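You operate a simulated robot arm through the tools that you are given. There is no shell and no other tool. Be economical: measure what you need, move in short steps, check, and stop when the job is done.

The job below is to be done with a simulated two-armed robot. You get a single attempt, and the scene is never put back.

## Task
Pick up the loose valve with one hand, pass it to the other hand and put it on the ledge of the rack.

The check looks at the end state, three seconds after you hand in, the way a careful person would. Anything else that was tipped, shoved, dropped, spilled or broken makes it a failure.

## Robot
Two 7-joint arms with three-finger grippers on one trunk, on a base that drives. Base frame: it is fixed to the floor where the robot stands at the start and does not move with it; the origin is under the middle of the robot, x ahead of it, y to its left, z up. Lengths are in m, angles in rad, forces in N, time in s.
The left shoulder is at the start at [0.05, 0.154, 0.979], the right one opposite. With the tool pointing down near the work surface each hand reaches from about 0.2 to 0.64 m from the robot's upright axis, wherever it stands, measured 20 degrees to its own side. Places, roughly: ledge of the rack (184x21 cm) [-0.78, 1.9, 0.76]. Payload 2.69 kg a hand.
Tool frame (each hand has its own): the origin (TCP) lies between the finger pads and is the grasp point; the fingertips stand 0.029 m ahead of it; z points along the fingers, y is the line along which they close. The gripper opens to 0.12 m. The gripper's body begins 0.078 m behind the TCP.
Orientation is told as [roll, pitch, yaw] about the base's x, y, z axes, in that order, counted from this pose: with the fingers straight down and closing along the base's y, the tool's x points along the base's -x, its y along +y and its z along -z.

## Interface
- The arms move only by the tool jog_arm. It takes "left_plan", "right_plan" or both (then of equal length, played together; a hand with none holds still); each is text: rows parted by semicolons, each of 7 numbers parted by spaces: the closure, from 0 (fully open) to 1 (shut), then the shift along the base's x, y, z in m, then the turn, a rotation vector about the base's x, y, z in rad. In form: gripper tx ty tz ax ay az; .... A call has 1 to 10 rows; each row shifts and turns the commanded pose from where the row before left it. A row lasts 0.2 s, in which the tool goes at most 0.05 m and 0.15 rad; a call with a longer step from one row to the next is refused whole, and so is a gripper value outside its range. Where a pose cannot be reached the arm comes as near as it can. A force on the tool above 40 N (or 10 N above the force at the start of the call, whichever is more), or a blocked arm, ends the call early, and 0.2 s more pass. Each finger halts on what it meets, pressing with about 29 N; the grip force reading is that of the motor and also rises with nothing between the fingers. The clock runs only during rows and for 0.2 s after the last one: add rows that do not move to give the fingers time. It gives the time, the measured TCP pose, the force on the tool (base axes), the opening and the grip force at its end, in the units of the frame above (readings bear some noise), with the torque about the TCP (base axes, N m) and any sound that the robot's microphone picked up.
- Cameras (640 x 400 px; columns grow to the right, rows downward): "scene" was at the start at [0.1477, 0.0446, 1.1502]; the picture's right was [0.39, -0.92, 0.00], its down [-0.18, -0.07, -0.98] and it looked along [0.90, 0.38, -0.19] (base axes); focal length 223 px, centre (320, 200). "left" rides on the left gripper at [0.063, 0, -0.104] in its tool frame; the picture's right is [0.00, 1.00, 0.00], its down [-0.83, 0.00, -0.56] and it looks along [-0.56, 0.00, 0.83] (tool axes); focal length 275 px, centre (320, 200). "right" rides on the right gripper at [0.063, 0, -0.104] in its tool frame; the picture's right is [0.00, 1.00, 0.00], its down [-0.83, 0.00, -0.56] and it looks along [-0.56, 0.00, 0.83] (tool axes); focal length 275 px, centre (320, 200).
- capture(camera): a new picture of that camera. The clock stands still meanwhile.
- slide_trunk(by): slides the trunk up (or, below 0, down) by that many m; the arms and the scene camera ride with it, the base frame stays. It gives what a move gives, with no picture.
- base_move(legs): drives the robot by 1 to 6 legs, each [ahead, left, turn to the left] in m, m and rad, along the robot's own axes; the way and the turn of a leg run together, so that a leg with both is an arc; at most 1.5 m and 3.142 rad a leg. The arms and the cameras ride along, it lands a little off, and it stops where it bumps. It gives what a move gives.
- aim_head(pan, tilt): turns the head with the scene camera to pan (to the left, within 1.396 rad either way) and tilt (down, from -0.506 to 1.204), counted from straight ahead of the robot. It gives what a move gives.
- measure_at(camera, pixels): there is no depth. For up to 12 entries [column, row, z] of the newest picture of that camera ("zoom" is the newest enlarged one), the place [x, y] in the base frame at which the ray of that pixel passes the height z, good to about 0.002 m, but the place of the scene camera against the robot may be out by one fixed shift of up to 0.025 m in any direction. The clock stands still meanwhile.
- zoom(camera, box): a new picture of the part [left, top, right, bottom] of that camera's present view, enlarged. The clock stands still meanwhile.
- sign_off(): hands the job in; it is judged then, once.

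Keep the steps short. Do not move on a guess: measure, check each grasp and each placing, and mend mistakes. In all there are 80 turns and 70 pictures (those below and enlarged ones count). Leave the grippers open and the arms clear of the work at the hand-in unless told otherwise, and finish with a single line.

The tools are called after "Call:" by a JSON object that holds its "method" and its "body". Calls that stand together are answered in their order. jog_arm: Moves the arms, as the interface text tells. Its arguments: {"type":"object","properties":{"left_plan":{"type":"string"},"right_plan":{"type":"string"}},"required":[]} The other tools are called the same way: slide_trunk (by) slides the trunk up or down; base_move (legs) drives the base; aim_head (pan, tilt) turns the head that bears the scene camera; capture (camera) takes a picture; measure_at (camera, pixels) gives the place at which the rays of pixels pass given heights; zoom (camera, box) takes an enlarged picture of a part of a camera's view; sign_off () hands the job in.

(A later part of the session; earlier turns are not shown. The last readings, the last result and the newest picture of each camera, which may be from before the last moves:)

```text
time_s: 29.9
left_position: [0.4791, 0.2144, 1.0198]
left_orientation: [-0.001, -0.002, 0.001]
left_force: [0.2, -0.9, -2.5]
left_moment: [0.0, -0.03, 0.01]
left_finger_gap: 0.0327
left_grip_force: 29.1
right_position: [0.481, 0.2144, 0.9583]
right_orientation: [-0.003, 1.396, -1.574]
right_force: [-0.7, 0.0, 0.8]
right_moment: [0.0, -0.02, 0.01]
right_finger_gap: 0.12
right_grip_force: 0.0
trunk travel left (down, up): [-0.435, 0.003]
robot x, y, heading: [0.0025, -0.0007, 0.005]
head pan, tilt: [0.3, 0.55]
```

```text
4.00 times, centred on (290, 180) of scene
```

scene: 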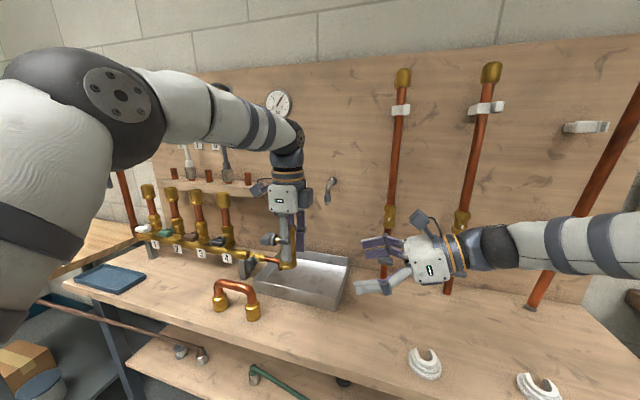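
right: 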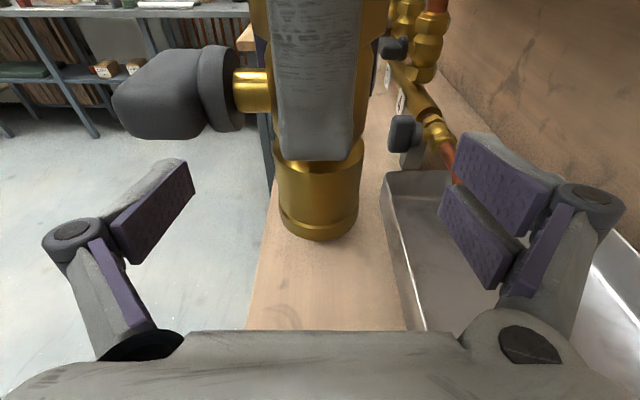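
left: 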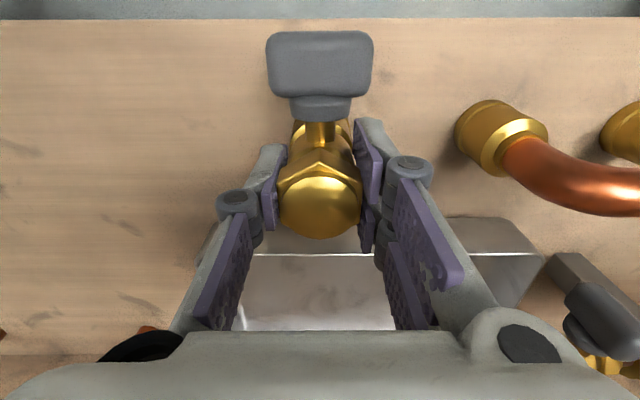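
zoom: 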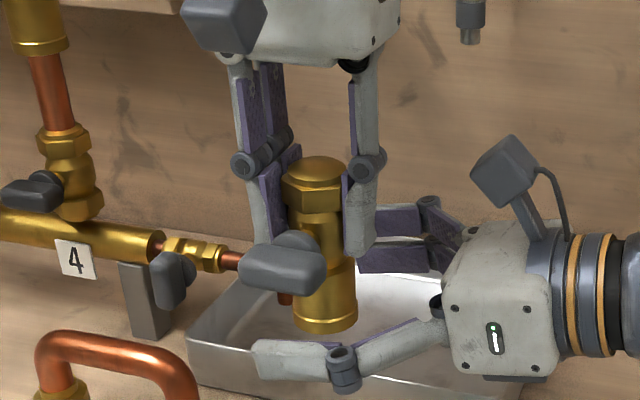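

The collar spans z≈0.944–0.979 and the right TCP is at 0.958, centred at column 319. Closing the right hand.

Call:
{"method": "jog_arm", "body": {"right_plan": "0.4 0 0.001 0.002 0 0 0; 0.6 0 0 0 0 0 0; 0.75 0 0 0 0 0 0; 1 0 0 0 0 0 0; 1 0 0 0 0 0 0; 1 0 0 0 0 0 0"}}

Call:
{"method": "capture", "body": {"camera": "right"}}

Call:
{"method": "zoom", "body": {"camera": "scene", "box": [210, 130, 370, 230]}}

```text
time_s: 31.3
left_position: [0.481, 0.2151, 1.0202]
left_orientation: [-0.001, -0.003, 0.001]
left_force: [4.3, 1.4, -4.3]
left_moment: [0.03, -0.02, -0.03]
left_finger_gap: 0.0324
left_grip_force: 28.6
right_position: [0.4806, 0.2153, 0.96]
right_orientation: [-0.003, 1.395, -1.571]
right_force: [-5.3, -0.4, 0.9]
right_moment: [0.03, -0.29, 0.04]
right_finger_gap: 0.0347
right_grip_force: 29.0
trunk travel left (down, up): [-0.435, 0.003]
robot x, y, heading: [0.002, 0.0003, -0.001]
head pan, tilt: [0.3, 0.55]
```

```text
32 pictures are left
```

right: 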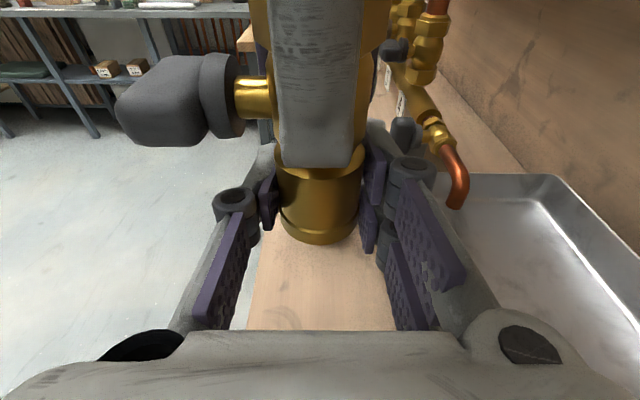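

```text
4.00 times, centred on (290, 180) of scene
```

zoom: 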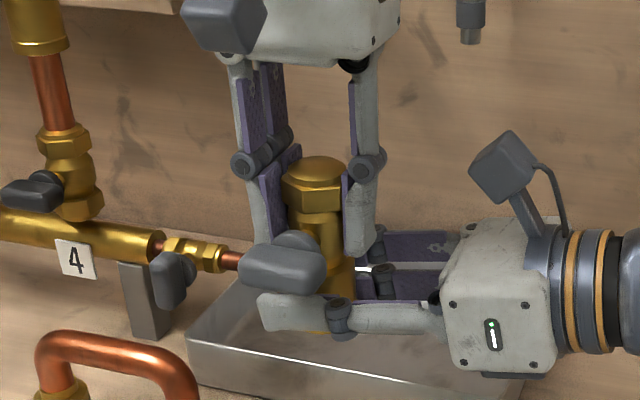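

Both hands hold (right gap 0.0347, 29 N). I'll open the left fingers only to about 5.5 cm, since the right palm is near, then check.

Call:
{"method": "jog_arm", "body": {"left_plan": "0.75 0 0 0 0 0 0; 0.56 0 0 0 0 0 0; 0.56 0 0 0 0 0 0; 0.56 0 0 0 0 0 0", "right_plan": "1 0 0 0 0 0 0; 1 0 0 0 0 0 0; 1 0 0 0 0 0 0; 1 0 0 0 0 0 0"}}

Call:
{"method": "zoom", "body": {"camera": "scene", "box": [210, 130, 370, 230]}}

```text
time_s: 32.3
left_position: [0.481, 0.2158, 1.0187]
left_orientation: [-0.001, -0.001, 0.0]
left_force: [0.9, 0.2, 0.6]
left_moment: [-0.02, 0.04, 0.02]
left_finger_gap: 0.0529
left_grip_force: 0.1
right_position: [0.4824, 0.2147, 0.9595]
right_orientation: [-0.001, 1.393, -1.572]
right_force: [-0.7, 0.3, -0.1]
right_moment: [-0.02, 0.03, -0.02]
right_finger_gap: 0.0349
right_grip_force: 29.1
trunk travel left (down, up): [-0.435, 0.003]
robot x, y, heading: [0.0011, -0.0043, -0.002]
head pan, tilt: [0.3, 0.55]
```

```text
4.00 times, centred on (290, 180) of scene
```

zoom: 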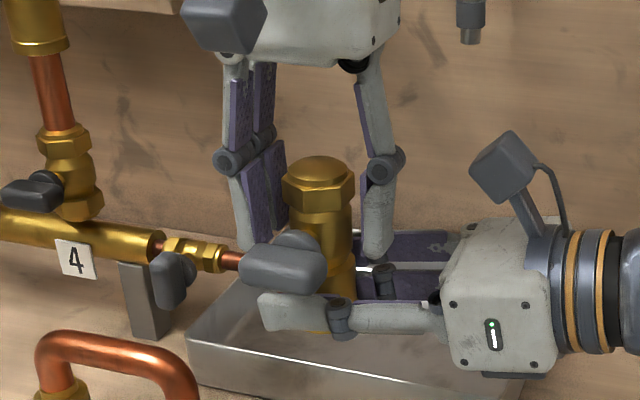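

The left hand is free and the valve stays in the right hand. I'll part them vertically: right down, left up.

Call:
{"method": "jog_arm", "body": {"left_plan": "0.56 0 0 0.01 0 0 0; 0.56 0 0 0.01 0 0 0; 0.56 0 0 0 0 0 0; 0.56 0 0 0 0 0 0; 0.56 0 0 0 0 0 0", "right_plan": "1 0 0 -0.01 0 0 0; 1 0 0 -0.02 0 0 0; 1 0 0 -0.02 0 0 0; 1 0 0 -0.01 0 0 0; 1 0 0 0 0 0 0"}}

Call:
{"method": "zoom", "body": {"camera": "scene", "box": [210, 130, 370, 230]}}

```text
time_s: 33.5
left_position: [0.4814, 0.2152, 1.0401]
left_orientation: [-0.002, -0.002, -0.001]
left_force: [-0.2, -1.0, -0.5]
left_moment: [0.01, -0.02, 0.01]
left_finger_gap: 0.053
left_grip_force: 0.1
right_position: [0.4816, 0.2158, 0.899]
right_orientation: [-0.001, 1.393, -1.571]
right_force: [0.6, -0.3, 0.5]
right_moment: [-0.02, 0.01, -0.03]
right_finger_gap: 0.0346
right_grip_force: 29.5
trunk travel left (down, up): [-0.435, 0.003]
robot x, y, heading: [0.0, 0.0058, -0.0]
head pan, tilt: [0.3, 0.55]
```

```text
4.00 times, centred on (290, 180) of scene
```

zoom: 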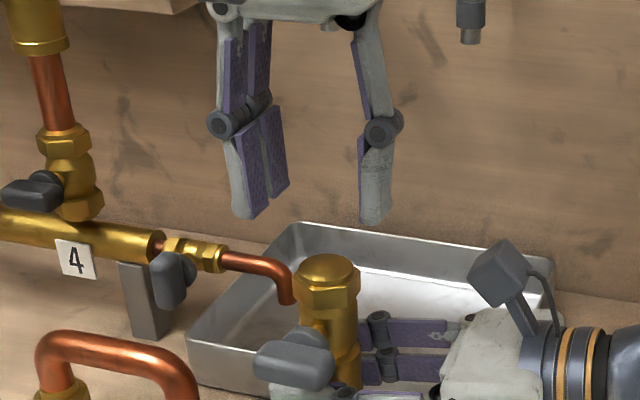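

Clean separation. Now I'll move the left hand aside to its own side, then lift and draw in the right hand with the valve.

Call:
{"method": "jog_arm", "body": {"left_plan": "0.56 -0.02 0.04 0.005 0 0 0; 0.4 -0.02 0.04 0.005 0 0 0; 0.2 -0.02 0.04 0.005 0 0 0; 0 -0.02 0.04 0.005 0 0 0; 0 -0.01 0.04 0 0 0 0; 0 0 0 0 0 0 0", "right_plan": "1 0 0 0.02 0 0 0; 1 0 0 0.03 0 0 0; 1 -0.02 -0.02 0.01 0 0 0; 1 -0.02 -0.03 0 0 0 0; 1 -0.02 -0.03 0 0 0 0; 1 0 0 0 0 0 0"}}

Call:
{"method": "aim_head", "body": {"pan": -1.396, "tilt": 0.5}}

Call:
{"method": "capture", "body": {"camera": "scene"}}

Call:
{"method": "aim_head", "body": {"pan": 1.396, "tilt": 0.5}}

Call:
{"method": "capture", "body": {"camera": "scene"}}

```text
time_s: 34.9
left_position: [0.3889, 0.417, 1.0615]
left_orientation: [0.0, 0.0, 0.0]
left_force: [0.5, 0.9, -0.3]
left_moment: [0.02, 0.02, -0.03]
left_finger_gap: 0.1199
left_grip_force: 0.0
right_position: [0.4223, 0.1361, 0.962]
right_orientation: [-0.002, 1.394, -1.572]
right_force: [0.4, 0.2, 0.1]
right_moment: [0.02, -0.02, 0.01]
right_finger_gap: 0.0348
right_grip_force: 29.2
trunk travel left (down, up): [-0.435, 0.003]
robot x, y, heading: [-0.0024, 0.0011, -0.001]
head pan, tilt: [0.3, 0.55]
```

```text
time_s: 36.7
left_position: [0.3889, 0.4179, 1.0609]
left_orientation: [0.002, -0.002, 0.0]
left_force: [1.2, -0.5, 0.1]
left_moment: [0.0, -0.01, 0.02]
left_finger_gap: 0.12
left_grip_force: 0.0
right_position: [0.4218, 0.1366, 0.9607]
right_orientation: [-0.002, 1.392, -1.573]
right_force: [0.5, -0.1, 0.1]
right_moment: [-0.01, -0.01, 0.03]
right_finger_gap: 0.0346
right_grip_force: 29.2
trunk travel left (down, up): [-0.435, 0.003]
robot x, y, heading: [-0.0002, -0.0022, -0.0]
head pan, tilt: [-1.396, 0.499]
```

```text
28 pictures are left
```

scene: 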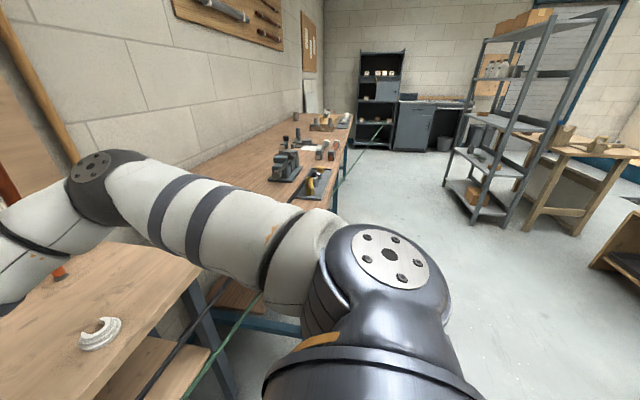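

```text
time_s: 39.1
left_position: [0.3891, 0.4152, 1.0598]
left_orientation: [0.001, -0.004, 0.0]
left_force: [0.5, 0.6, -0.3]
left_moment: [0.0, 0.03, 0.01]
left_finger_gap: 0.1201
left_grip_force: 0.1
right_position: [0.4214, 0.1362, 0.9604]
right_orientation: [-0.002, 1.395, -1.572]
right_force: [-0.1, -0.7, -0.2]
right_moment: [0.02, -0.01, -0.01]
right_finger_gap: 0.0349
right_grip_force: 29.2
trunk travel left (down, up): [-0.435, 0.003]
robot x, y, heading: [-0.0025, -0.0017, -0.0]
head pan, tilt: [1.396, 0.499]
```

```text
27 pictures are left
```

scene: 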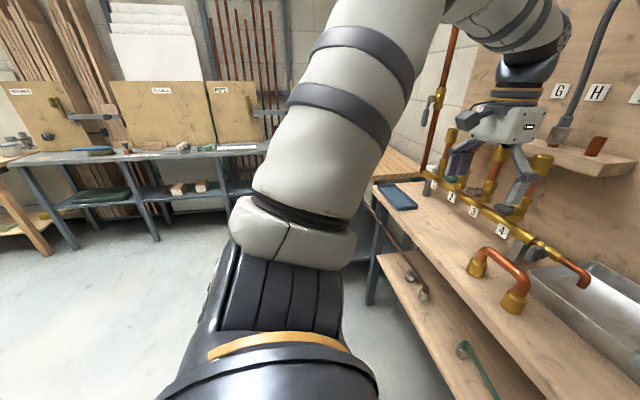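

The floor is clear on both sides and behind as far as I can see. Backing away from the bench by 0.35 m.

Call:
{"method": "base_move", "body": {"legs": [[-0.35, 0, 0]]}}

Call:
{"method": "base_move", "body": {"legs": [[0, 0, 1.57]]}}

Call:
{"method": "aim_head", "body": {"pan": 0, "tilt": 0.35}}

Call:
{"method": "capture", "body": {"camera": "scene"}}

```text
time_s: 41.4
left_position: [0.04, 0.4169, 1.0605]
left_orientation: [0.0, -0.002, -0.001]
left_force: [0.1, 0.7, -0.2]
left_moment: [0.01, -0.03, -0.02]
left_finger_gap: 0.1202
left_grip_force: 0.0
right_position: [0.0725, 0.1359, 0.9605]
right_orientation: [0.0, 1.395, -1.574]
right_force: [0.1, -0.4, -0.5]
right_moment: [0.0, 0.0, 0.0]
right_finger_gap: 0.0346
right_grip_force: 29.3
trunk travel left (down, up): [-0.435, 0.003]
robot x, y, heading: [-0.3481, -0.0, -0.001]
head pan, tilt: [1.396, 0.499]
```

```text
time_s: 45.6
left_position: [-0.7607, 0.3949, 1.0593]
left_orientation: [-0.002, -0.003, 1.558]
left_force: [0.3, -0.1, -0.9]
left_moment: [0.0, 0.0, -0.01]
left_finger_gap: 0.1202
left_grip_force: 0.0
right_position: [-0.4805, 0.4228, 0.9616]
right_orientation: [-0.002, 1.392, -0.016]
right_force: [0.2, -0.2, 0.0]
right_moment: [0.02, -0.01, 0.0]
right_finger_gap: 0.0346
right_grip_force: 28.6
trunk travel left (down, up): [-0.435, 0.003]
robot x, y, heading: [-0.3459, 0.0033, 1.56]
head pan, tilt: [1.396, 0.499]
```

```text
time_s: 47.1
left_position: [-0.7601, 0.3952, 1.0602]
left_orientation: [0.0, -0.001, 1.559]
left_force: [0.4, 0.0, -0.1]
left_moment: [-0.02, 0.02, 0.04]
left_finger_gap: 0.1197
left_grip_force: 0.0
right_position: [-0.4793, 0.4226, 0.9613]
right_orientation: [-0.003, 1.394, -0.015]
right_force: [0.1, -0.7, -0.8]
right_moment: [0.03, -0.02, 0.01]
right_finger_gap: 0.0345
right_grip_force: 29.4
trunk travel left (down, up): [-0.435, 0.003]
robot x, y, heading: [-0.3502, 0.0039, 1.557]
head pan, tilt: [0.0, 0.351]
```

```text
26 pictures are left
```

scene: 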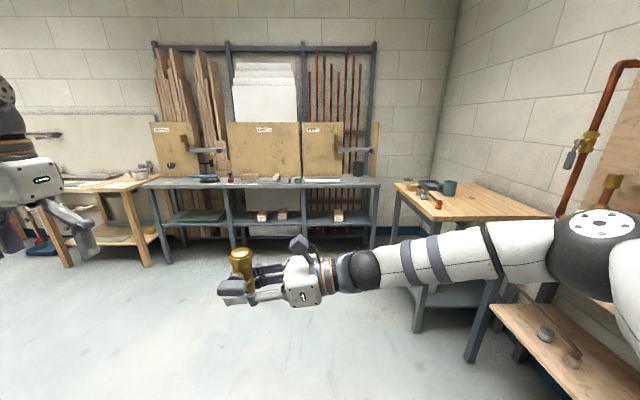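

The rack's ledge is ahead, at rows 178–186. I'll enlarge it to find a free spot.

Call:
{"method": "zoom", "body": {"camera": "scene", "box": [140, 120, 396, 240]}}

Call:
{"method": "measure_at", "body": {"camera": "scene", "pixels": [[150, 185, 0.76], [380, 184, 0.76], [265, 186, 0.76], [265, 180, 0.76], [360, 184, 0.76]]}}

```text
2.50 times, centred on (268, 180) of scene
```

zoom: 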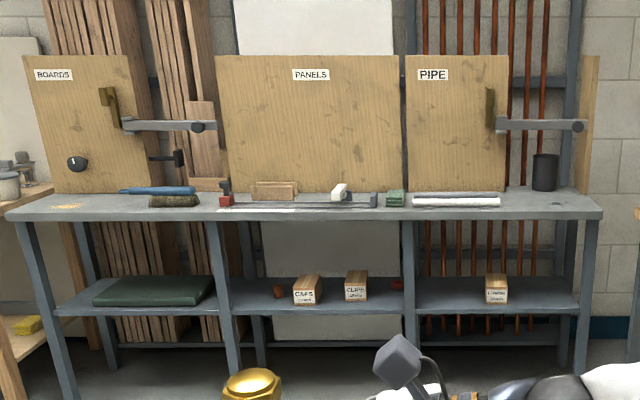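

```text
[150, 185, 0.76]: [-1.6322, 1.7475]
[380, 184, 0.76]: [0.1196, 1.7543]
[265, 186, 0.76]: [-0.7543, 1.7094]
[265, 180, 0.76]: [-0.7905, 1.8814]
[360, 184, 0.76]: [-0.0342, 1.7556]
```

There is free surface near the front of the ledge. First I'll turn the right hand so it points forward, with the valve staying upright and its handle to the left, moving it to the robot's right front.

Call:
{"method": "jog_arm", "body": {"right_plan": "1 0.025 0.006 0 0 0 -0.1428; 1 0.025 0.006 0 0 0 -0.1428; 1 0.025 0.006 0 0 0 -0.1428; 1 0.025 0.006 0 0 0 -0.1428; 1 0.025 0.006 0 0 0 -0.1428; 1 0.025 0.006 0 0 0 -0.1428; 1 0.025 0.006 0 0 0 -0.1428; 1 0.025 0.006 0 0 0 -0.1428; 1 0.025 0.006 0 0 0 -0.1428; 1 0.025 0.006 0 0 0 -0.1428"}}

Call:
{"method": "jog_arm", "body": {"right_plan": "1 0.01 0.01 0 0 0 -0.1428; 1 0 0 0 0 0 0"}}

Call:
{"method": "capture", "body": {"camera": "right"}}

```text
time_s: 49.3
left_position: [-0.7596, 0.3956, 1.0605]
left_orientation: [0.0, 0.0, 1.56]
left_force: [0.2, 0.1, 0.2]
left_moment: [-0.01, 0.03, -0.03]
left_finger_gap: 0.1199
left_grip_force: 0.1
right_position: [-0.2289, 0.4836, 0.96]
right_orientation: [-0.005, 1.395, -1.448]
right_force: [0.3, -0.3, -0.7]
right_moment: [0.02, -0.01, 0.01]
right_finger_gap: 0.0345
right_grip_force: 28.7
trunk travel left (down, up): [-0.435, 0.003]
robot x, y, heading: [-0.3498, 0.0024, 1.553]
head pan, tilt: [0.0, 0.351]
```

```text
time_s: 49.9
left_position: [-0.7598, 0.3934, 1.0611]
left_orientation: [-0.001, -0.001, 1.559]
left_force: [0.0, 0.4, -0.8]
left_moment: [0.03, 0.0, 0.0]
left_finger_gap: 0.12
left_grip_force: 0.0
right_position: [-0.2194, 0.4938, 0.9615]
right_orientation: [-0.005, 1.394, -1.588]
right_force: [-0.6, 1.0, -0.5]
right_moment: [0.01, 0.01, 0.02]
right_finger_gap: 0.0349
right_grip_force: 29.1
trunk travel left (down, up): [-0.435, 0.003]
robot x, y, heading: [-0.3469, -0.0004, 1.559]
head pan, tilt: [0.0, 0.351]
```

```text
24 pictures are left
```

right: 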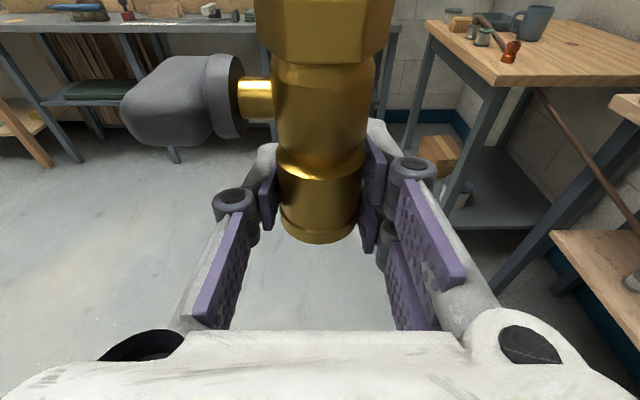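

The valve is upright and well held. Now I'll drive forward 0.75 and left 0.27 to come closer, still well short of the rack.

Call:
{"method": "base_move", "body": {"legs": [[0.75, 0.27, 0]]}}

Call:
{"method": "aim_head", "body": {"pan": 0, "tilt": 0.4}}

Call:
{"method": "capture", "body": {"camera": "scene"}}

```text
time_s: 54.2
left_position: [-1.0216, 1.1467, 1.0598]
left_orientation: [-0.001, -0.001, 1.563]
left_force: [0.3, -0.9, 0.6]
left_moment: [-0.01, 0.0, 0.01]
left_finger_gap: 0.12
left_grip_force: 0.0
right_position: [-0.4821, 1.2471, 0.96]
right_orientation: [-0.003, 1.393, -1.58]
right_force: [-0.4, 1.2, -0.1]
right_moment: [0.0, 0.0, 0.0]
right_finger_gap: 0.0344
right_grip_force: 29.0
trunk travel left (down, up): [-0.435, 0.003]
robot x, y, heading: [-0.6133, 0.7539, 1.564]
head pan, tilt: [0.0, 0.351]
```

```text
time_s: 54.8
left_position: [-1.0215, 1.1459, 1.0602]
left_orientation: [-0.001, -0.001, 1.562]
left_force: [0.3, 0.1, 0.5]
left_moment: [-0.03, -0.03, -0.02]
left_finger_gap: 0.1199
left_grip_force: 0.1
right_position: [-0.4804, 1.2476, 0.9606]
right_orientation: [-0.003, 1.392, -1.582]
right_force: [0.1, -0.7, 0.1]
right_moment: [0.01, -0.03, 0.01]
right_finger_gap: 0.0345
right_grip_force: 29.3
trunk travel left (down, up): [-0.435, 0.003]
robot x, y, heading: [-0.6109, 0.754, 1.563]
head pan, tilt: [0.0, 0.4]
```

```text
23 pictures are left
```

scene: 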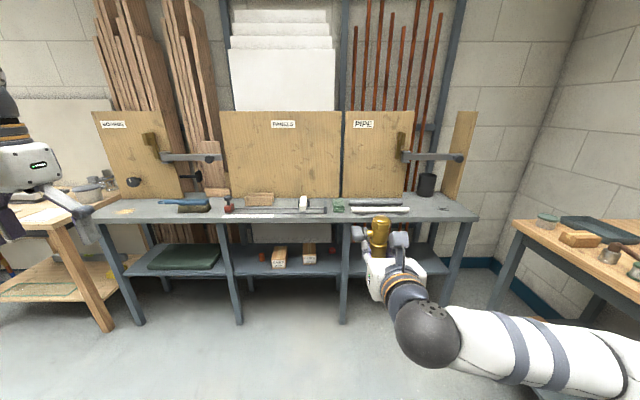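

Call:
{"method": "zoom", "body": {"camera": "scene", "box": [200, 120, 488, 260]}}

Call:
{"method": "capture", "body": {"camera": "left"}}

Call:
{"method": "measure_at", "body": {"camera": "scene", "pixels": [[280, 218, 0.76], [430, 218, 0.76], [333, 208, 0.76], [354, 212, 0.76], [410, 212, 0.76], [325, 213, 0.76], [227, 212, 0.76], [425, 195, 0.76], [475, 218, 0.76]]}}

```text
2.22 times, centred on (344, 190) of scene
```

zoom: 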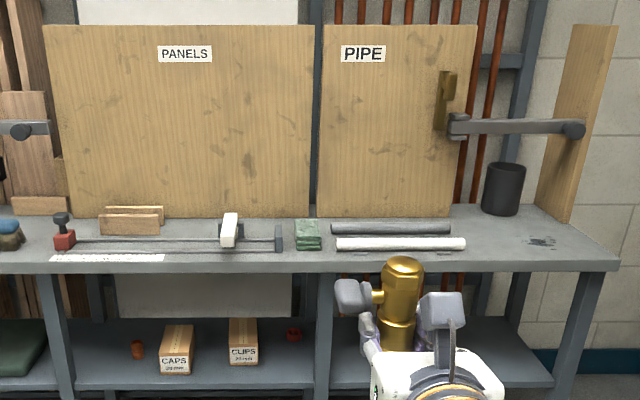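

```text
21 pictures are left
```

left: 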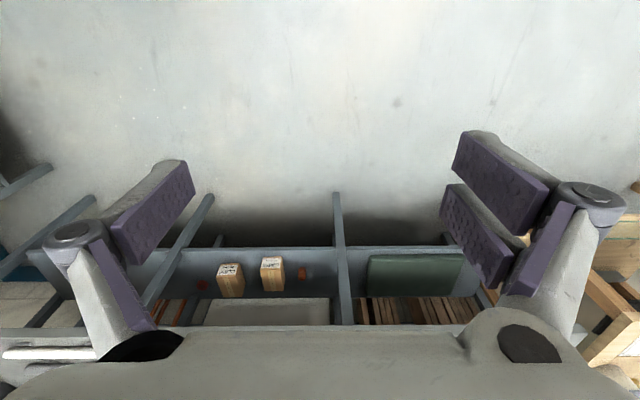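

```text
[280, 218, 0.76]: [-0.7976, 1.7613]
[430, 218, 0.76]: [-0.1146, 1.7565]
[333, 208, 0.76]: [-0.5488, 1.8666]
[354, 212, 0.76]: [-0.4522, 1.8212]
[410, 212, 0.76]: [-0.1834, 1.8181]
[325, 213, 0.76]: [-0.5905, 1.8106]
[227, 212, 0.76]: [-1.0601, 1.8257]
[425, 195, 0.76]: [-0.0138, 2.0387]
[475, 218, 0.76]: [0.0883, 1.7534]
```

The ledge's best free patch is between the white tube's end (x≈−0.18) and the cup, around x≈−0.11. I'll check where the wooden table on the right stands relative to my path.

Call:
{"method": "measure_at", "body": {"camera": "scene", "pixels": [[515, 222, 0.76], [515, 222, 0.8], [640, 283, 0.76], [500, 285, 0.4], [423, 209, 0.76], [414, 207, 0.76], [437, 209, 0.76]]}}

Call:
{"method": "aim_head", "body": {"pan": -0.9, "tilt": 0.5}}

Call:
{"method": "capture", "body": {"camera": "scene"}}

```text
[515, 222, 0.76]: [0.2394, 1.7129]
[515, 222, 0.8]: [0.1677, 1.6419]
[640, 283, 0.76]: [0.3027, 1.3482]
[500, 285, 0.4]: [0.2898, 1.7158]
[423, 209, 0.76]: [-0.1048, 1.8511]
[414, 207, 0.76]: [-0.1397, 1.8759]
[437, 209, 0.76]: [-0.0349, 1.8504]
```

```text
time_s: 56.0
left_position: [-1.0216, 1.146, 1.0602]
left_orientation: [-0.001, -0.001, 1.563]
left_force: [-0.2, -1.1, -0.2]
left_moment: [-0.02, -0.01, -0.01]
left_finger_gap: 0.1199
left_grip_force: 0.0
right_position: [-0.4813, 1.2455, 0.9621]
right_orientation: [-0.002, 1.393, -1.581]
right_force: [0.1, -0.3, -0.1]
right_moment: [0.01, -0.04, 0.03]
right_finger_gap: 0.0347
right_grip_force: 28.7
trunk travel left (down, up): [-0.435, 0.003]
robot x, y, heading: [-0.6097, 0.7514, 1.564]
head pan, tilt: [-0.901, 0.499]
```

```text
20 pictures are left
```

scene: 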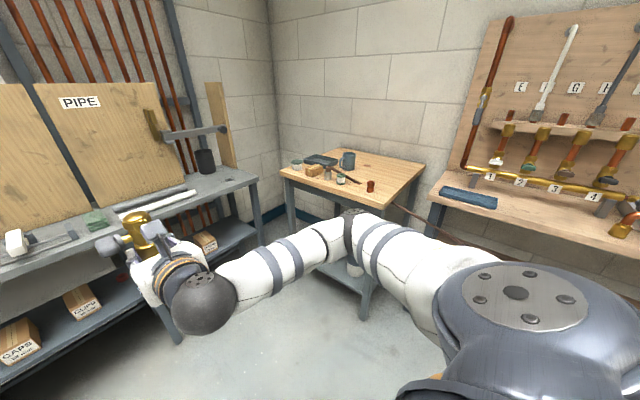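

The table's left edge is at x≈0.24–0.30, and my right elbow sits about 0.45 m to the right. So I'll come in slightly from the left, turned 0.35 rad to the right. First I'll tuck the left hand back and extend the right hand 8 cm ahead.

Call:
{"method": "jog_arm", "body": {"left_plan": "0 0.01 -0.025 -0.035 0 0 0; 0 0.01 -0.03 -0.035 0 0 0; 0 0.015 -0.03 -0.035 0 0 0; 0 0.015 -0.03 -0.03 0 0 0; 0 0.01 -0.03 -0.03 0 0 0; 0 0 0 0 0 0 0", "right_plan": "1 0 0.016 0 0 0 0; 1 0 0.016 0 0 0 0; 1 0 0.016 0 0 0 0; 1 0 0.016 0 0 0 0; 1 0 0.016 0 0 0 0; 1 0 0 0 0 0 0"}}

Call:
{"method": "base_move", "body": {"legs": [[0.33, -0.17, 0], [0, 0, -0.354]]}}

Call:
{"method": "aim_head", "body": {"pan": 0, "tilt": 0.55}}

Call:
{"method": "capture", "body": {"camera": "scene"}}

```text
time_s: 57.4
left_position: [-0.9625, 1.0008, 0.8938]
left_orientation: [0.002, -0.002, 1.562]
left_force: [0.9, 0.1, 0.4]
left_moment: [0.0, 0.0, -0.02]
left_finger_gap: 0.1201
left_grip_force: 0.1
right_position: [-0.4815, 1.3283, 0.9608]
right_orientation: [-0.004, 1.392, -1.581]
right_force: [-0.3, 0.1, 0.3]
right_moment: [0.03, 0.0, 0.0]
right_finger_gap: 0.0346
right_grip_force: 28.7
trunk travel left (down, up): [-0.435, 0.003]
robot x, y, heading: [-0.6038, 0.7516, 1.562]
head pan, tilt: [-0.901, 0.499]
```

```text
time_s: 60.9
left_position: [-0.6823, 1.4379, 0.8959]
left_orientation: [-0.001, -0.004, 1.211]
left_force: [0.2, 1.0, -0.4]
left_moment: [-0.01, -0.01, 0.01]
left_finger_gap: 0.1199
left_grip_force: 0.1
right_position: [-0.1176, 1.5782, 0.9614]
right_orientation: [-0.001, 1.393, -1.931]
right_force: [0.5, 0.0, 0.8]
right_moment: [0.02, -0.03, -0.03]
right_finger_gap: 0.0349
right_grip_force: 28.8
trunk travel left (down, up): [-0.435, 0.003]
robot x, y, heading: [-0.4349, 1.0825, 1.215]
head pan, tilt: [-0.901, 0.499]
```

```text
time_s: 62.1
left_position: [-0.6823, 1.4385, 0.8952]
left_orientation: [0.0, -0.002, 1.211]
left_force: [-0.8, -0.1, 0.2]
left_moment: [0.02, -0.01, 0.01]
left_finger_gap: 0.1201
left_grip_force: 0.1
right_position: [-0.1186, 1.5781, 0.9621]
right_orientation: [-0.001, 1.394, -1.931]
right_force: [-0.5, -0.1, 0.0]
right_moment: [-0.03, 0.03, 0.0]
right_finger_gap: 0.0345
right_grip_force: 29.0
trunk travel left (down, up): [-0.435, 0.003]
robot x, y, heading: [-0.4349, 1.0857, 1.205]
head pan, tilt: [0.0, 0.55]
```

```text
19 pictures are left
```

scene: 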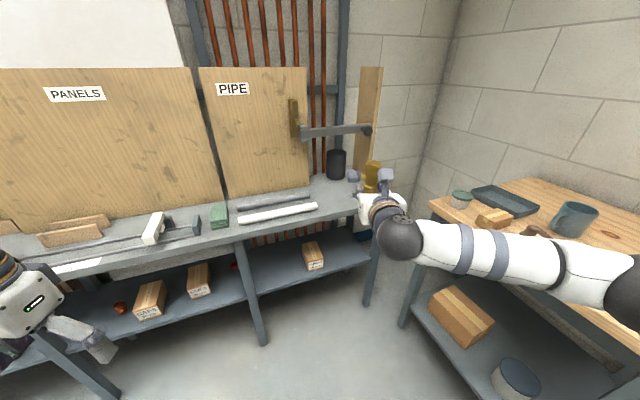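

Call:
{"method": "measure_at", "body": {"camera": "scene", "pixels": [[430, 200, 0.76], [600, 375, 0.2], [640, 360, 0.76], [400, 320, 0.0], [625, 300, 0.9], [625, 300, 0.8], [325, 205, 0.76], [318, 206, 0.76], [345, 178, 0.76], [350, 222, 0.76], [240, 240, 0.76]]}}

Call:
{"method": "capture", "body": {"camera": "right"}}

```text
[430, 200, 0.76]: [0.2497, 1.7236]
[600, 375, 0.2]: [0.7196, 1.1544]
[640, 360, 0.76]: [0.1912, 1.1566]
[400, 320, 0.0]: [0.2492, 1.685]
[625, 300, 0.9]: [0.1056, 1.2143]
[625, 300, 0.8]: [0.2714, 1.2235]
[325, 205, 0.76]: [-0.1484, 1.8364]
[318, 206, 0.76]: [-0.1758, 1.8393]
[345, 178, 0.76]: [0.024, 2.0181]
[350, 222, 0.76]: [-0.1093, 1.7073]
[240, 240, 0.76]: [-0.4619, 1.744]
```

```text
18 pictures are left
```

right: 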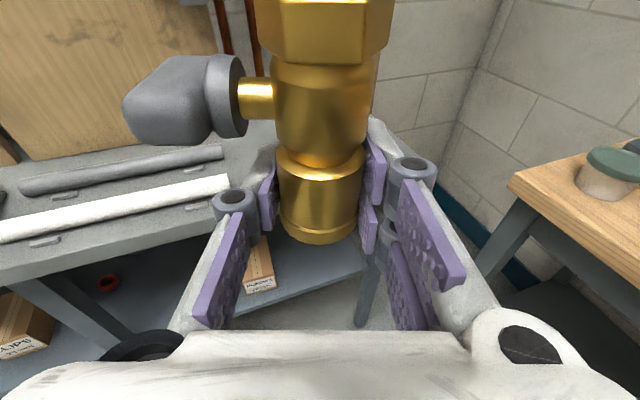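

Call:
{"method": "measure_at", "body": {"camera": "right", "pixels": [[230, 182, 0.77], [226, 195, 0.76], [222, 150, 0.77], [60, 268, 0.76], [150, 247, 0.76], [0, 241, 0.76]]}}

Call:
{"method": "base_move", "body": {"legs": [[0, 0, -0.205]]}}

```text
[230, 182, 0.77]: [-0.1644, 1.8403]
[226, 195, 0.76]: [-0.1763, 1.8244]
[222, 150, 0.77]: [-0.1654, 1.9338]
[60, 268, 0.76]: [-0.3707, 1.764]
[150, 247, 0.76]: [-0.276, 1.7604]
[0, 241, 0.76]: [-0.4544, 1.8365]
```

```text
time_s: 63.2
left_position: [-0.6051, 1.48, 0.8952]
left_orientation: [-0.001, -0.001, 1.008]
left_force: [0.3, 0.2, 0.2]
left_moment: [0.01, -0.02, -0.03]
left_finger_gap: 0.12
left_grip_force: 0.1
right_position: [-0.0249, 1.5037, 0.9606]
right_orientation: [-0.001, 1.395, -2.137]
right_force: [-0.6, 0.4, 0.5]
right_moment: [-0.03, -0.01, 0.03]
right_finger_gap: 0.0347
right_grip_force: 28.8
trunk travel left (down, up): [-0.435, 0.003]
robot x, y, heading: [-0.4363, 1.0789, 1.004]
head pan, tilt: [0.0, 0.55]
```

The front edge is at y≈1.76 and the tube end at (−0.17, 1.84). My target for the valve is about (−0.075, 1.835). I'll keep the trunk up so the left hand passes high. The left goes up and back a little. The right yaws 0.25 left and goes down to about 4 cm above placing height, while still 25 cm short of the ledge.

Call:
{"method": "jog_arm", "body": {"left_plan": "0 -0.01 -0.01 0.025 0 0 0; 0 -0.01 -0.02 0.025 0 0 0; 0 -0.01 -0.02 0.025 0 0 0; 0 0 0 0.025 0 0 0; 0 0 0 0 0 0 0", "right_plan": "1 0 0 -0.035 0 0 0.125; 1 0 0 -0.035 0 0 0.125; 1 0 0 -0.035 0 0 0; 1 0 0 -0.037 0 0 0; 1 0 0 0 0 0 0"}}

Call:
{"method": "aim_head", "body": {"pan": -0.3, "tilt": 0.55}}

Call:
{"method": "capture", "body": {"camera": "scene"}}

Call:
{"method": "capture", "body": {"camera": "right"}}

```text
time_s: 64.4
left_position: [-0.6357, 1.4325, 0.9929]
left_orientation: [-0.003, -0.001, 1.009]
left_force: [-0.6, 0.8, 0.6]
left_moment: [0.01, -0.01, 0.02]
left_finger_gap: 0.1202
left_grip_force: 0.1
right_position: [-0.0257, 1.5028, 0.8191]
right_orientation: [-0.001, 1.392, -1.883]
right_force: [0.5, 0.6, -0.7]
right_moment: [0.0, 0.0, 0.0]
right_finger_gap: 0.0345
right_grip_force: 28.6
trunk travel left (down, up): [-0.435, 0.003]
robot x, y, heading: [-0.4334, 1.0822, 1.008]
head pan, tilt: [0.0, 0.55]
```

```text
time_s: 65.2
left_position: [-0.6353, 1.4336, 0.9935]
left_orientation: [0.001, -0.001, 1.006]
left_force: [0.5, 0.6, -0.1]
left_moment: [-0.02, 0.02, 0.03]
left_finger_gap: 0.12
left_grip_force: 0.0
right_position: [-0.0259, 1.5023, 0.8195]
right_orientation: [-0.004, 1.393, -1.884]
right_force: [0.1, -0.2, -0.7]
right_moment: [-0.02, 0.0, 0.04]
right_finger_gap: 0.0347
right_grip_force: 29.8
trunk travel left (down, up): [-0.435, 0.003]
robot x, y, heading: [-0.438, 1.0827, 1.007]
head pan, tilt: [-0.3, 0.55]
```

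```text
17 pictures are left
```

scene: 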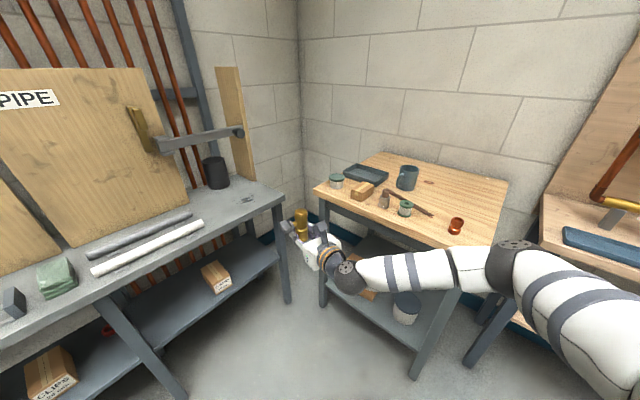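

```text
16 pictures are left
```

right: 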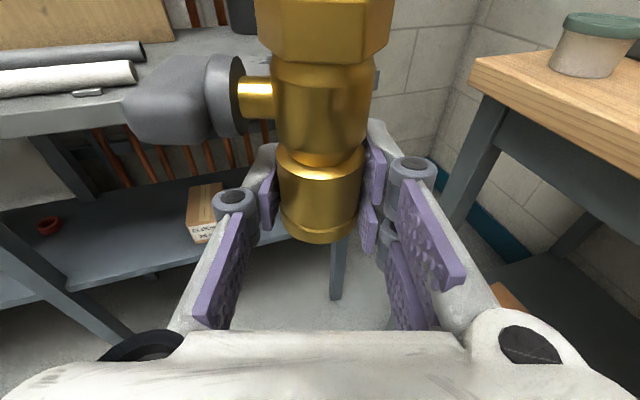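

Call:
{"method": "measure_at", "body": {"camera": "scene", "pixels": [[510, 262, 0.8], [510, 262, 0.85], [510, 262, 0.9], [510, 262, 0.95], [480, 265, 0.76], [318, 190, 0.76], [440, 228, 0.76], [350, 272, 0.84], [240, 200, 0.76], [250, 225, 0.76]]}}

```text
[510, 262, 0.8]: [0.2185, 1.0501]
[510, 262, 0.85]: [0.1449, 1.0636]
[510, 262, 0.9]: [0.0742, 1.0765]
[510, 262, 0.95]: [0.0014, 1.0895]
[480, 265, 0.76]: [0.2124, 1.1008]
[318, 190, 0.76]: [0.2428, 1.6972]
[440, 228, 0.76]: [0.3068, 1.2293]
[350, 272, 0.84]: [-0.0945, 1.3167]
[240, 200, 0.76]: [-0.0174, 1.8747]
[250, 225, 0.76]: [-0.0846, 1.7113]
```

The elbow will pass about 0.1 m clear of the table. I'll drive two thirds of the way in, then check.

Call:
{"method": "base_move", "body": {"legs": [[0.165, 0.143, 0]]}}

Call:
{"method": "capture", "body": {"camera": "right"}}

Call:
{"method": "capture", "body": {"camera": "left"}}

```text
time_s: 67.0
left_position: [-0.6687, 1.6483, 0.9945]
left_orientation: [0.0, -0.001, 1.007]
left_force: [0.5, -1.0, 0.7]
left_moment: [-0.02, -0.01, 0.02]
left_finger_gap: 0.1202
left_grip_force: 0.0
right_position: [-0.0568, 1.719, 0.82]
right_orientation: [-0.001, 1.393, -1.886]
right_force: [0.2, 0.1, -0.5]
right_moment: [0.01, 0.01, -0.02]
right_finger_gap: 0.0347
right_grip_force: 28.8
trunk travel left (down, up): [-0.435, 0.003]
robot x, y, heading: [-0.4669, 1.2954, 1.007]
head pan, tilt: [-0.3, 0.55]
```

```text
15 pictures are left
```

right: 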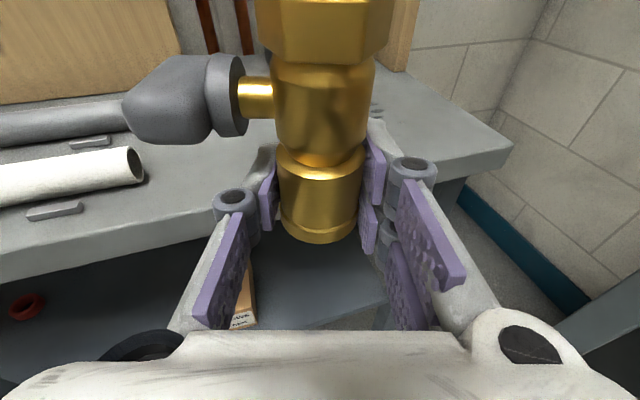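

```text
14 pictures are left
```

left: 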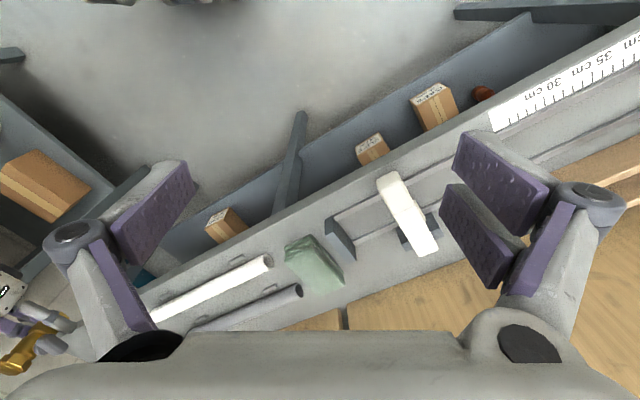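

Call:
{"method": "measure_at", "body": {"camera": "right", "pixels": [[145, 180, 0.77], [100, 234, 0.76], [20, 252, 0.76], [512, 143, 0.76], [450, 160, 0.76], [85, 207, 0.76], [372, 108, 0.76], [110, 137, 0.76]]}}

```text
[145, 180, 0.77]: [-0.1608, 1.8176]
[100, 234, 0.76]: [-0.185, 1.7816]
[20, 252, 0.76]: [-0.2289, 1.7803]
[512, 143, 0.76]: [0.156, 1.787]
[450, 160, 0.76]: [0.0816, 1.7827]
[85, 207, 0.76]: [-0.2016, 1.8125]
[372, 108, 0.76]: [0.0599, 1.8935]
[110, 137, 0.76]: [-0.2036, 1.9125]
```

The ledge's front edge is really at y≈1.785 and its right end at x≈0.15, with the tube end at (−0.16, 1.82). My target for the valve is (−0.06, 1.86). I'll drive the rest.

Call:
{"method": "base_move", "body": {"legs": [[0.118, 0.078, 0]]}}

Call:
{"method": "capture", "body": {"camera": "right"}}

Call:
{"method": "zoom", "body": {"camera": "scene", "box": [180, 140, 340, 260]}}

```text
time_s: 68.3
left_position: [-0.671, 1.7893, 0.994]
left_orientation: [0.0, -0.001, 1.006]
left_force: [-0.6, 1.4, 0.0]
left_moment: [-0.03, 0.03, 0.02]
left_finger_gap: 0.1198
left_grip_force: 0.1
right_position: [-0.06, 1.8611, 0.8191]
right_orientation: [-0.002, 1.392, -1.882]
right_force: [0.5, 0.4, 0.2]
right_moment: [-0.03, 0.01, -0.01]
right_finger_gap: 0.035
right_grip_force: 28.9
trunk travel left (down, up): [-0.435, 0.003]
robot x, y, heading: [-0.4707, 1.4412, 1.008]
head pan, tilt: [-0.3, 0.55]
```

```text
13 pictures are left
```

right: 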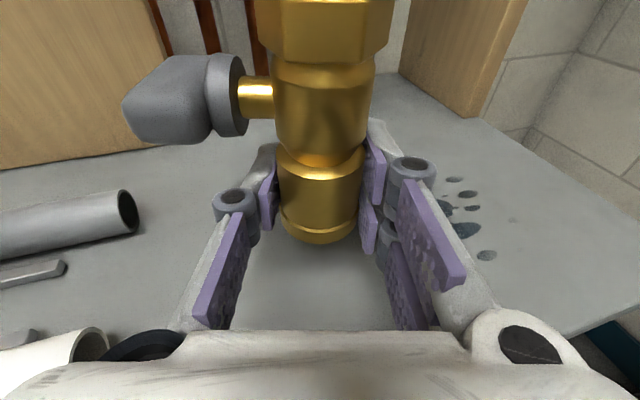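

```text
3.33 times, centred on (260, 200) of scene
```

zoom: 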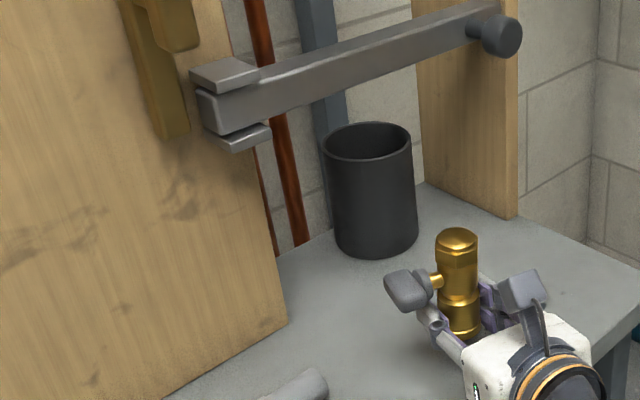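

The valve hovers over clear ledge. The gripper's left corner is only about 1.5 cm from the white tube's end, and there are dark spots to the right. I'll measure both before choosing the final x.

Call:
{"method": "measure_at", "body": {"camera": "right", "pixels": [[445, 208, 0.76], [455, 180, 0.76], [480, 255, 0.76], [108, 345, 0.77], [138, 212, 0.77], [98, 328, 0.79]]}}

```text
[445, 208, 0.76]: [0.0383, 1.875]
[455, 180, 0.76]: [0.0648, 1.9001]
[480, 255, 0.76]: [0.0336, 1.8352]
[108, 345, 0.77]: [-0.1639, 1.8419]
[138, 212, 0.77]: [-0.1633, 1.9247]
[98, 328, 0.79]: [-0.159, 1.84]
```

I'll shift 2 cm to the right, lower to about 0.785, then look.

Call:
{"method": "jog_arm", "body": {"right_plan": "1 0.02 0 0 0 0 0; 1 0 0 -0.015 0 0 0; 1 0 0 -0.013 0 0 0; 1 0 0 -0.006 0 0 0; 1 0 0 0 0 0 0"}}

Call:
{"method": "zoom", "body": {"camera": "scene", "box": [260, 180, 340, 240]}}

```text
time_s: 69.5
left_position: [-0.6697, 1.7895, 0.9949]
left_orientation: [0.001, -0.003, 1.007]
left_force: [0.7, -0.2, 1.4]
left_moment: [0.02, 0.0, 0.0]
left_finger_gap: 0.1202
left_grip_force: 0.1
right_position: [-0.0391, 1.8611, 0.7877]
right_orientation: [0.003, 1.394, -1.88]
right_force: [0.3, -0.3, 1.6]
right_moment: [0.1, -0.16, 0.01]
right_finger_gap: 0.0349
right_grip_force: 29.4
trunk travel left (down, up): [-0.435, 0.003]
robot x, y, heading: [-0.4736, 1.4403, 1.007]
head pan, tilt: [-0.3, 0.55]
```

```text
6.67 times, centred on (300, 210) of scene
```

zoom: 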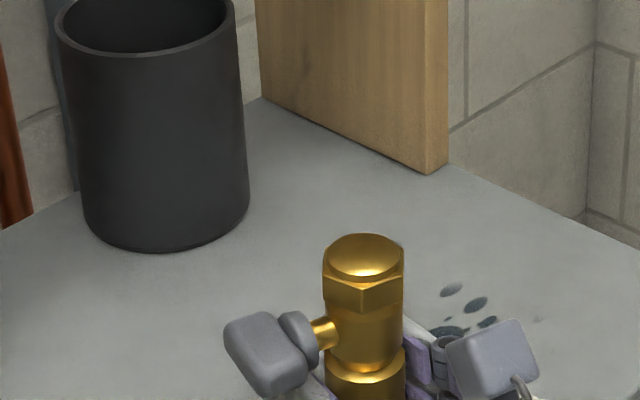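

There are hints of first contact (force z +1.6, a small moment). I'll go down in 1 mm steps.

Call:
{"method": "jog_arm", "body": {"right_plan": "1 0 0 -0.001 0 0 0; 1 0 0 0 0 0 0"}}

Call:
{"method": "jog_arm", "body": {"right_plan": "1 0 0 -0.001 0 0 0; 1 0 0 0 0 0 0"}}

Call:
{"method": "capture", "body": {"camera": "right"}}

```text
time_s: 70.1
left_position: [-0.6711, 1.789, 0.9952]
left_orientation: [0.001, 0.0, 1.007]
left_force: [-0.1, 0.4, 0.1]
left_moment: [0.01, 0.01, -0.01]
left_finger_gap: 0.1198
left_grip_force: 0.0
right_position: [-0.0395, 1.8595, 0.7872]
right_orientation: [0.002, 1.397, -1.882]
right_force: [0.9, -1.3, 7.4]
right_moment: [0.12, -0.32, -0.09]
right_finger_gap: 0.0347
right_grip_force: 28.8
trunk travel left (down, up): [-0.435, 0.003]
robot x, y, heading: [-0.4699, 1.4404, 1.01]
head pan, tilt: [-0.3, 0.55]
```

```text
time_s: 70.7
left_position: [-0.6708, 1.7873, 0.9954]
left_orientation: [0.001, -0.003, 1.007]
left_force: [0.9, 0.3, 0.0]
left_moment: [-0.02, -0.03, -0.01]
left_finger_gap: 0.1199
left_grip_force: 0.1
right_position: [-0.0393, 1.8594, 0.7868]
right_orientation: [0.007, 1.398, -1.879]
right_force: [0.7, -1.3, 14.5]
right_moment: [0.2, -0.56, -0.05]
right_finger_gap: 0.0349
right_grip_force: 29.4
trunk travel left (down, up): [-0.435, 0.003]
robot x, y, heading: [-0.4663, 1.4375, 1.007]
head pan, tilt: [-0.3, 0.55]
```

```text
10 pictures are left
```

right: 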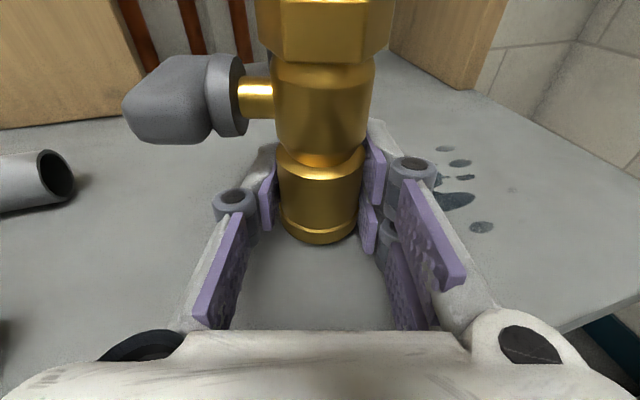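

Force has built up to 14.5 N. Before releasing I want to be sure it's the valve's base touching and not a fingertip. I'll check the ledge height by parallax on a dark spot, and look close up.

Call:
{"method": "measure_at", "body": {"camera": "right", "pixels": [[470, 227, 0.76], [470, 227, 0.772], [450, 162, 0.76], [450, 162, 0.772], [437, 149, 0.76], [437, 149, 0.772]]}}

Call:
{"method": "zoom", "body": {"camera": "right", "box": [224, 120, 416, 260]}}

```text
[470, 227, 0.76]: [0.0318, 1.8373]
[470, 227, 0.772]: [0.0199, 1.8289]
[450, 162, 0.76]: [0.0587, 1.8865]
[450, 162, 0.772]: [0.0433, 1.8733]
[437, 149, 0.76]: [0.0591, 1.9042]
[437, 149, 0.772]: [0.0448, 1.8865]
```

```text
2.86 times, centred on (320, 190) of right
```

zoom: 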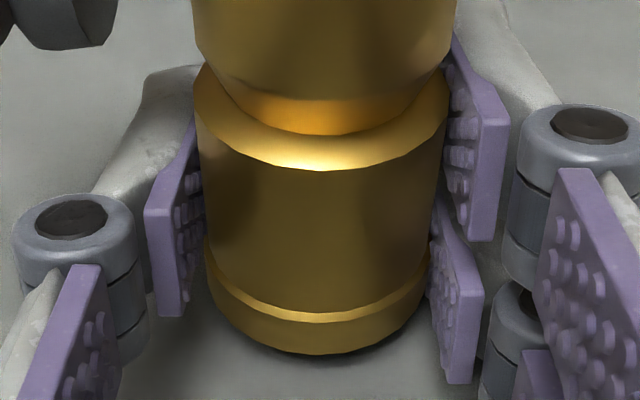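

The lever arm of the contact (about 3.6 cm right, 1.4 cm ahead) matches the tip of the right side's lower prong, not the valve's rim. So the valve's base is still several millimetres above the ledge. I'll ease off the pressure and find the closure at which the grip weakens. That way the valve can slide down between the pads as guides rather than fall.

Call:
{"method": "jog_arm", "body": {"right_plan": "1 0 0 0.0015 0 0 0; 0.8 0 0 0 0 0 0; 0.8 0 0 0 0 0 0"}}

Call:
{"method": "jog_arm", "body": {"right_plan": "0.74 0 0 0 0 0 0; 0.74 0 0 0 0 0 0"}}

```text
time_s: 71.5
left_position: [-0.6714, 1.7883, 0.9944]
left_orientation: [0.0, -0.002, 1.007]
left_force: [0.0, 0.0, -0.2]
left_moment: [0.03, -0.04, 0.0]
left_finger_gap: 0.1202
left_grip_force: 0.1
right_position: [-0.0403, 1.8606, 0.7878]
right_orientation: [0.003, 1.396, -1.881]
right_force: [4.9, 4.2, 12.7]
right_moment: [0.32, -0.58, 0.05]
right_finger_gap: 0.0346
right_grip_force: 29.0
trunk travel left (down, up): [-0.435, 0.003]
robot x, y, heading: [-0.4714, 1.4402, 1.004]
head pan, tilt: [-0.3, 0.55]
```

```text
time_s: 72.1
left_position: [-0.6722, 1.789, 0.9952]
left_orientation: [0.0, -0.001, 1.006]
left_force: [1.5, -0.4, 0.1]
left_moment: [-0.03, -0.01, -0.01]
left_finger_gap: 0.1202
left_grip_force: 0.1
right_position: [-0.04, 1.8601, 0.7861]
right_orientation: [0.004, 1.396, -1.878]
right_force: [4.8, 4.5, 14.4]
right_moment: [0.39, -0.6, 0.02]
right_finger_gap: 0.0348
right_grip_force: 29.3
trunk travel left (down, up): [-0.435, 0.003]
robot x, y, heading: [-0.4725, 1.4401, 1.008]
head pan, tilt: [-0.3, 0.55]
```

Call:
{"method": "jog_arm", "body": {"right_plan": "0.74 0 0 0.002 0 0 0; 0.74 0 0 0 0 0 0"}}

```text
time_s: 72.7
left_position: [-0.671, 1.788, 0.9936]
left_orientation: [0.002, 0.0, 1.007]
left_force: [-0.5, -0.4, 0.6]
left_moment: [-0.02, -0.02, 0.02]
left_finger_gap: 0.1201
left_grip_force: 0.1
right_position: [-0.0407, 1.8594, 0.7851]
right_orientation: [0.0, 1.39, -1.884]
right_force: [2.8, 3.4, 9.0]
right_moment: [0.22, -0.39, 0.04]
right_finger_gap: 0.0346
right_grip_force: 29.0
trunk travel left (down, up): [-0.435, 0.003]
robot x, y, heading: [-0.4714, 1.4395, 1.005]
head pan, tilt: [-0.3, 0.55]
```

Call:
{"method": "zoom", "body": {"camera": "right", "box": [224, 120, 416, 260]}}

```text
2.86 times, centred on (320, 190) of right
```

zoom: 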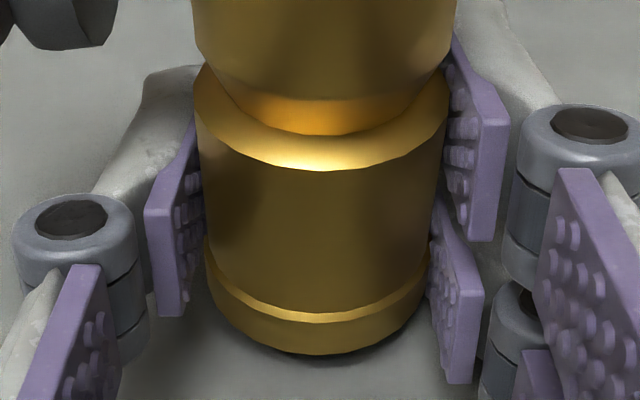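

No slip in the grip, and the lower right prong reaches below the valve's base. I'll unload fully.

Call:
{"method": "jog_arm", "body": {"right_plan": "0.74 0 0 0.002 0 0 0; 0.74 0 0 0 0 0 0"}}

Call:
{"method": "jog_arm", "body": {"right_plan": "0.74 0 0 0.001 0 0 0; 0.74 0 0 0 0 0 0"}}

```text
time_s: 73.3
left_position: [-0.6708, 1.789, 0.9946]
left_orientation: [0.001, -0.001, 1.005]
left_force: [0.0, 0.1, 0.4]
left_moment: [-0.02, -0.01, 0.01]
left_finger_gap: 0.1198
left_grip_force: 0.0
right_position: [-0.0419, 1.8599, 0.7862]
right_orientation: [-0.008, 1.389, -1.889]
right_force: [-0.2, 0.2, -0.3]
right_moment: [0.01, -0.08, -0.02]
right_finger_gap: 0.0347
right_grip_force: 29.2
trunk travel left (down, up): [-0.435, 0.003]
robot x, y, heading: [-0.4713, 1.4435, 1.012]
head pan, tilt: [-0.3, 0.55]
```

```text
time_s: 73.9
left_position: [-0.6713, 1.7896, 0.9948]
left_orientation: [0.001, 0.0, 1.007]
left_force: [-0.6, -0.3, -0.6]
left_moment: [0.04, 0.02, 0.01]
left_finger_gap: 0.1201
left_grip_force: 0.0
right_position: [-0.0415, 1.8591, 0.7889]
right_orientation: [-0.002, 1.392, -1.885]
right_force: [-0.2, 0.1, 0.3]
right_moment: [-0.01, 0.01, -0.06]
right_finger_gap: 0.0347
right_grip_force: 28.8
trunk travel left (down, up): [-0.435, 0.003]
robot x, y, heading: [-0.4679, 1.4393, 1.009]
head pan, tilt: [-0.3, 0.55]
```

Free again, with the prong about 1–2 mm above the ledge. Now I'll lower 1 mm and step the closure toward the valve's own width (about 0.71), reading the grip force.

Call:
{"method": "jog_arm", "body": {"right_plan": "0.73 0 0 -0.001 0 0 0; 0.72 0 0 0 0 0 0; 0.72 0 0 0 0 0 0"}}

Call:
{"method": "jog_arm", "body": {"right_plan": "0.715 0 0 0 0 0 0; 0.715 0 0 0 0 0 0"}}

```text
time_s: 74.7
left_position: [-0.6719, 1.7891, 0.9942]
left_orientation: [0.0, 0.0, 1.007]
left_force: [0.4, 0.3, 0.4]
left_moment: [0.03, -0.02, 0.0]
left_finger_gap: 0.1197
left_grip_force: 0.1
right_position: [-0.0405, 1.8599, 0.7896]
right_orientation: [0.001, 1.393, -1.886]
right_force: [-0.4, -0.6, 0.1]
right_moment: [-0.04, 0.03, 0.02]
right_finger_gap: 0.0346
right_grip_force: 29.4
trunk travel left (down, up): [-0.435, 0.003]
robot x, y, heading: [-0.4709, 1.4392, 1.007]
head pan, tilt: [-0.3, 0.55]
```

```text
time_s: 75.3
left_position: [-0.6706, 1.7889, 0.9953]
left_orientation: [0.0, 0.0, 1.006]
left_force: [-0.6, -0.2, 0.4]
left_moment: [0.01, 0.01, -0.02]
left_finger_gap: 0.1197
left_grip_force: 0.0
right_position: [-0.0399, 1.8609, 0.7888]
right_orientation: [-0.001, 1.393, -1.884]
right_force: [0.9, 0.4, 0.4]
right_moment: [0.0, -0.02, -0.03]
right_finger_gap: 0.0347
right_grip_force: 29.5
trunk travel left (down, up): [-0.435, 0.003]
robot x, y, heading: [-0.4721, 1.4406, 1.009]
head pan, tilt: [-0.3, 0.55]
```

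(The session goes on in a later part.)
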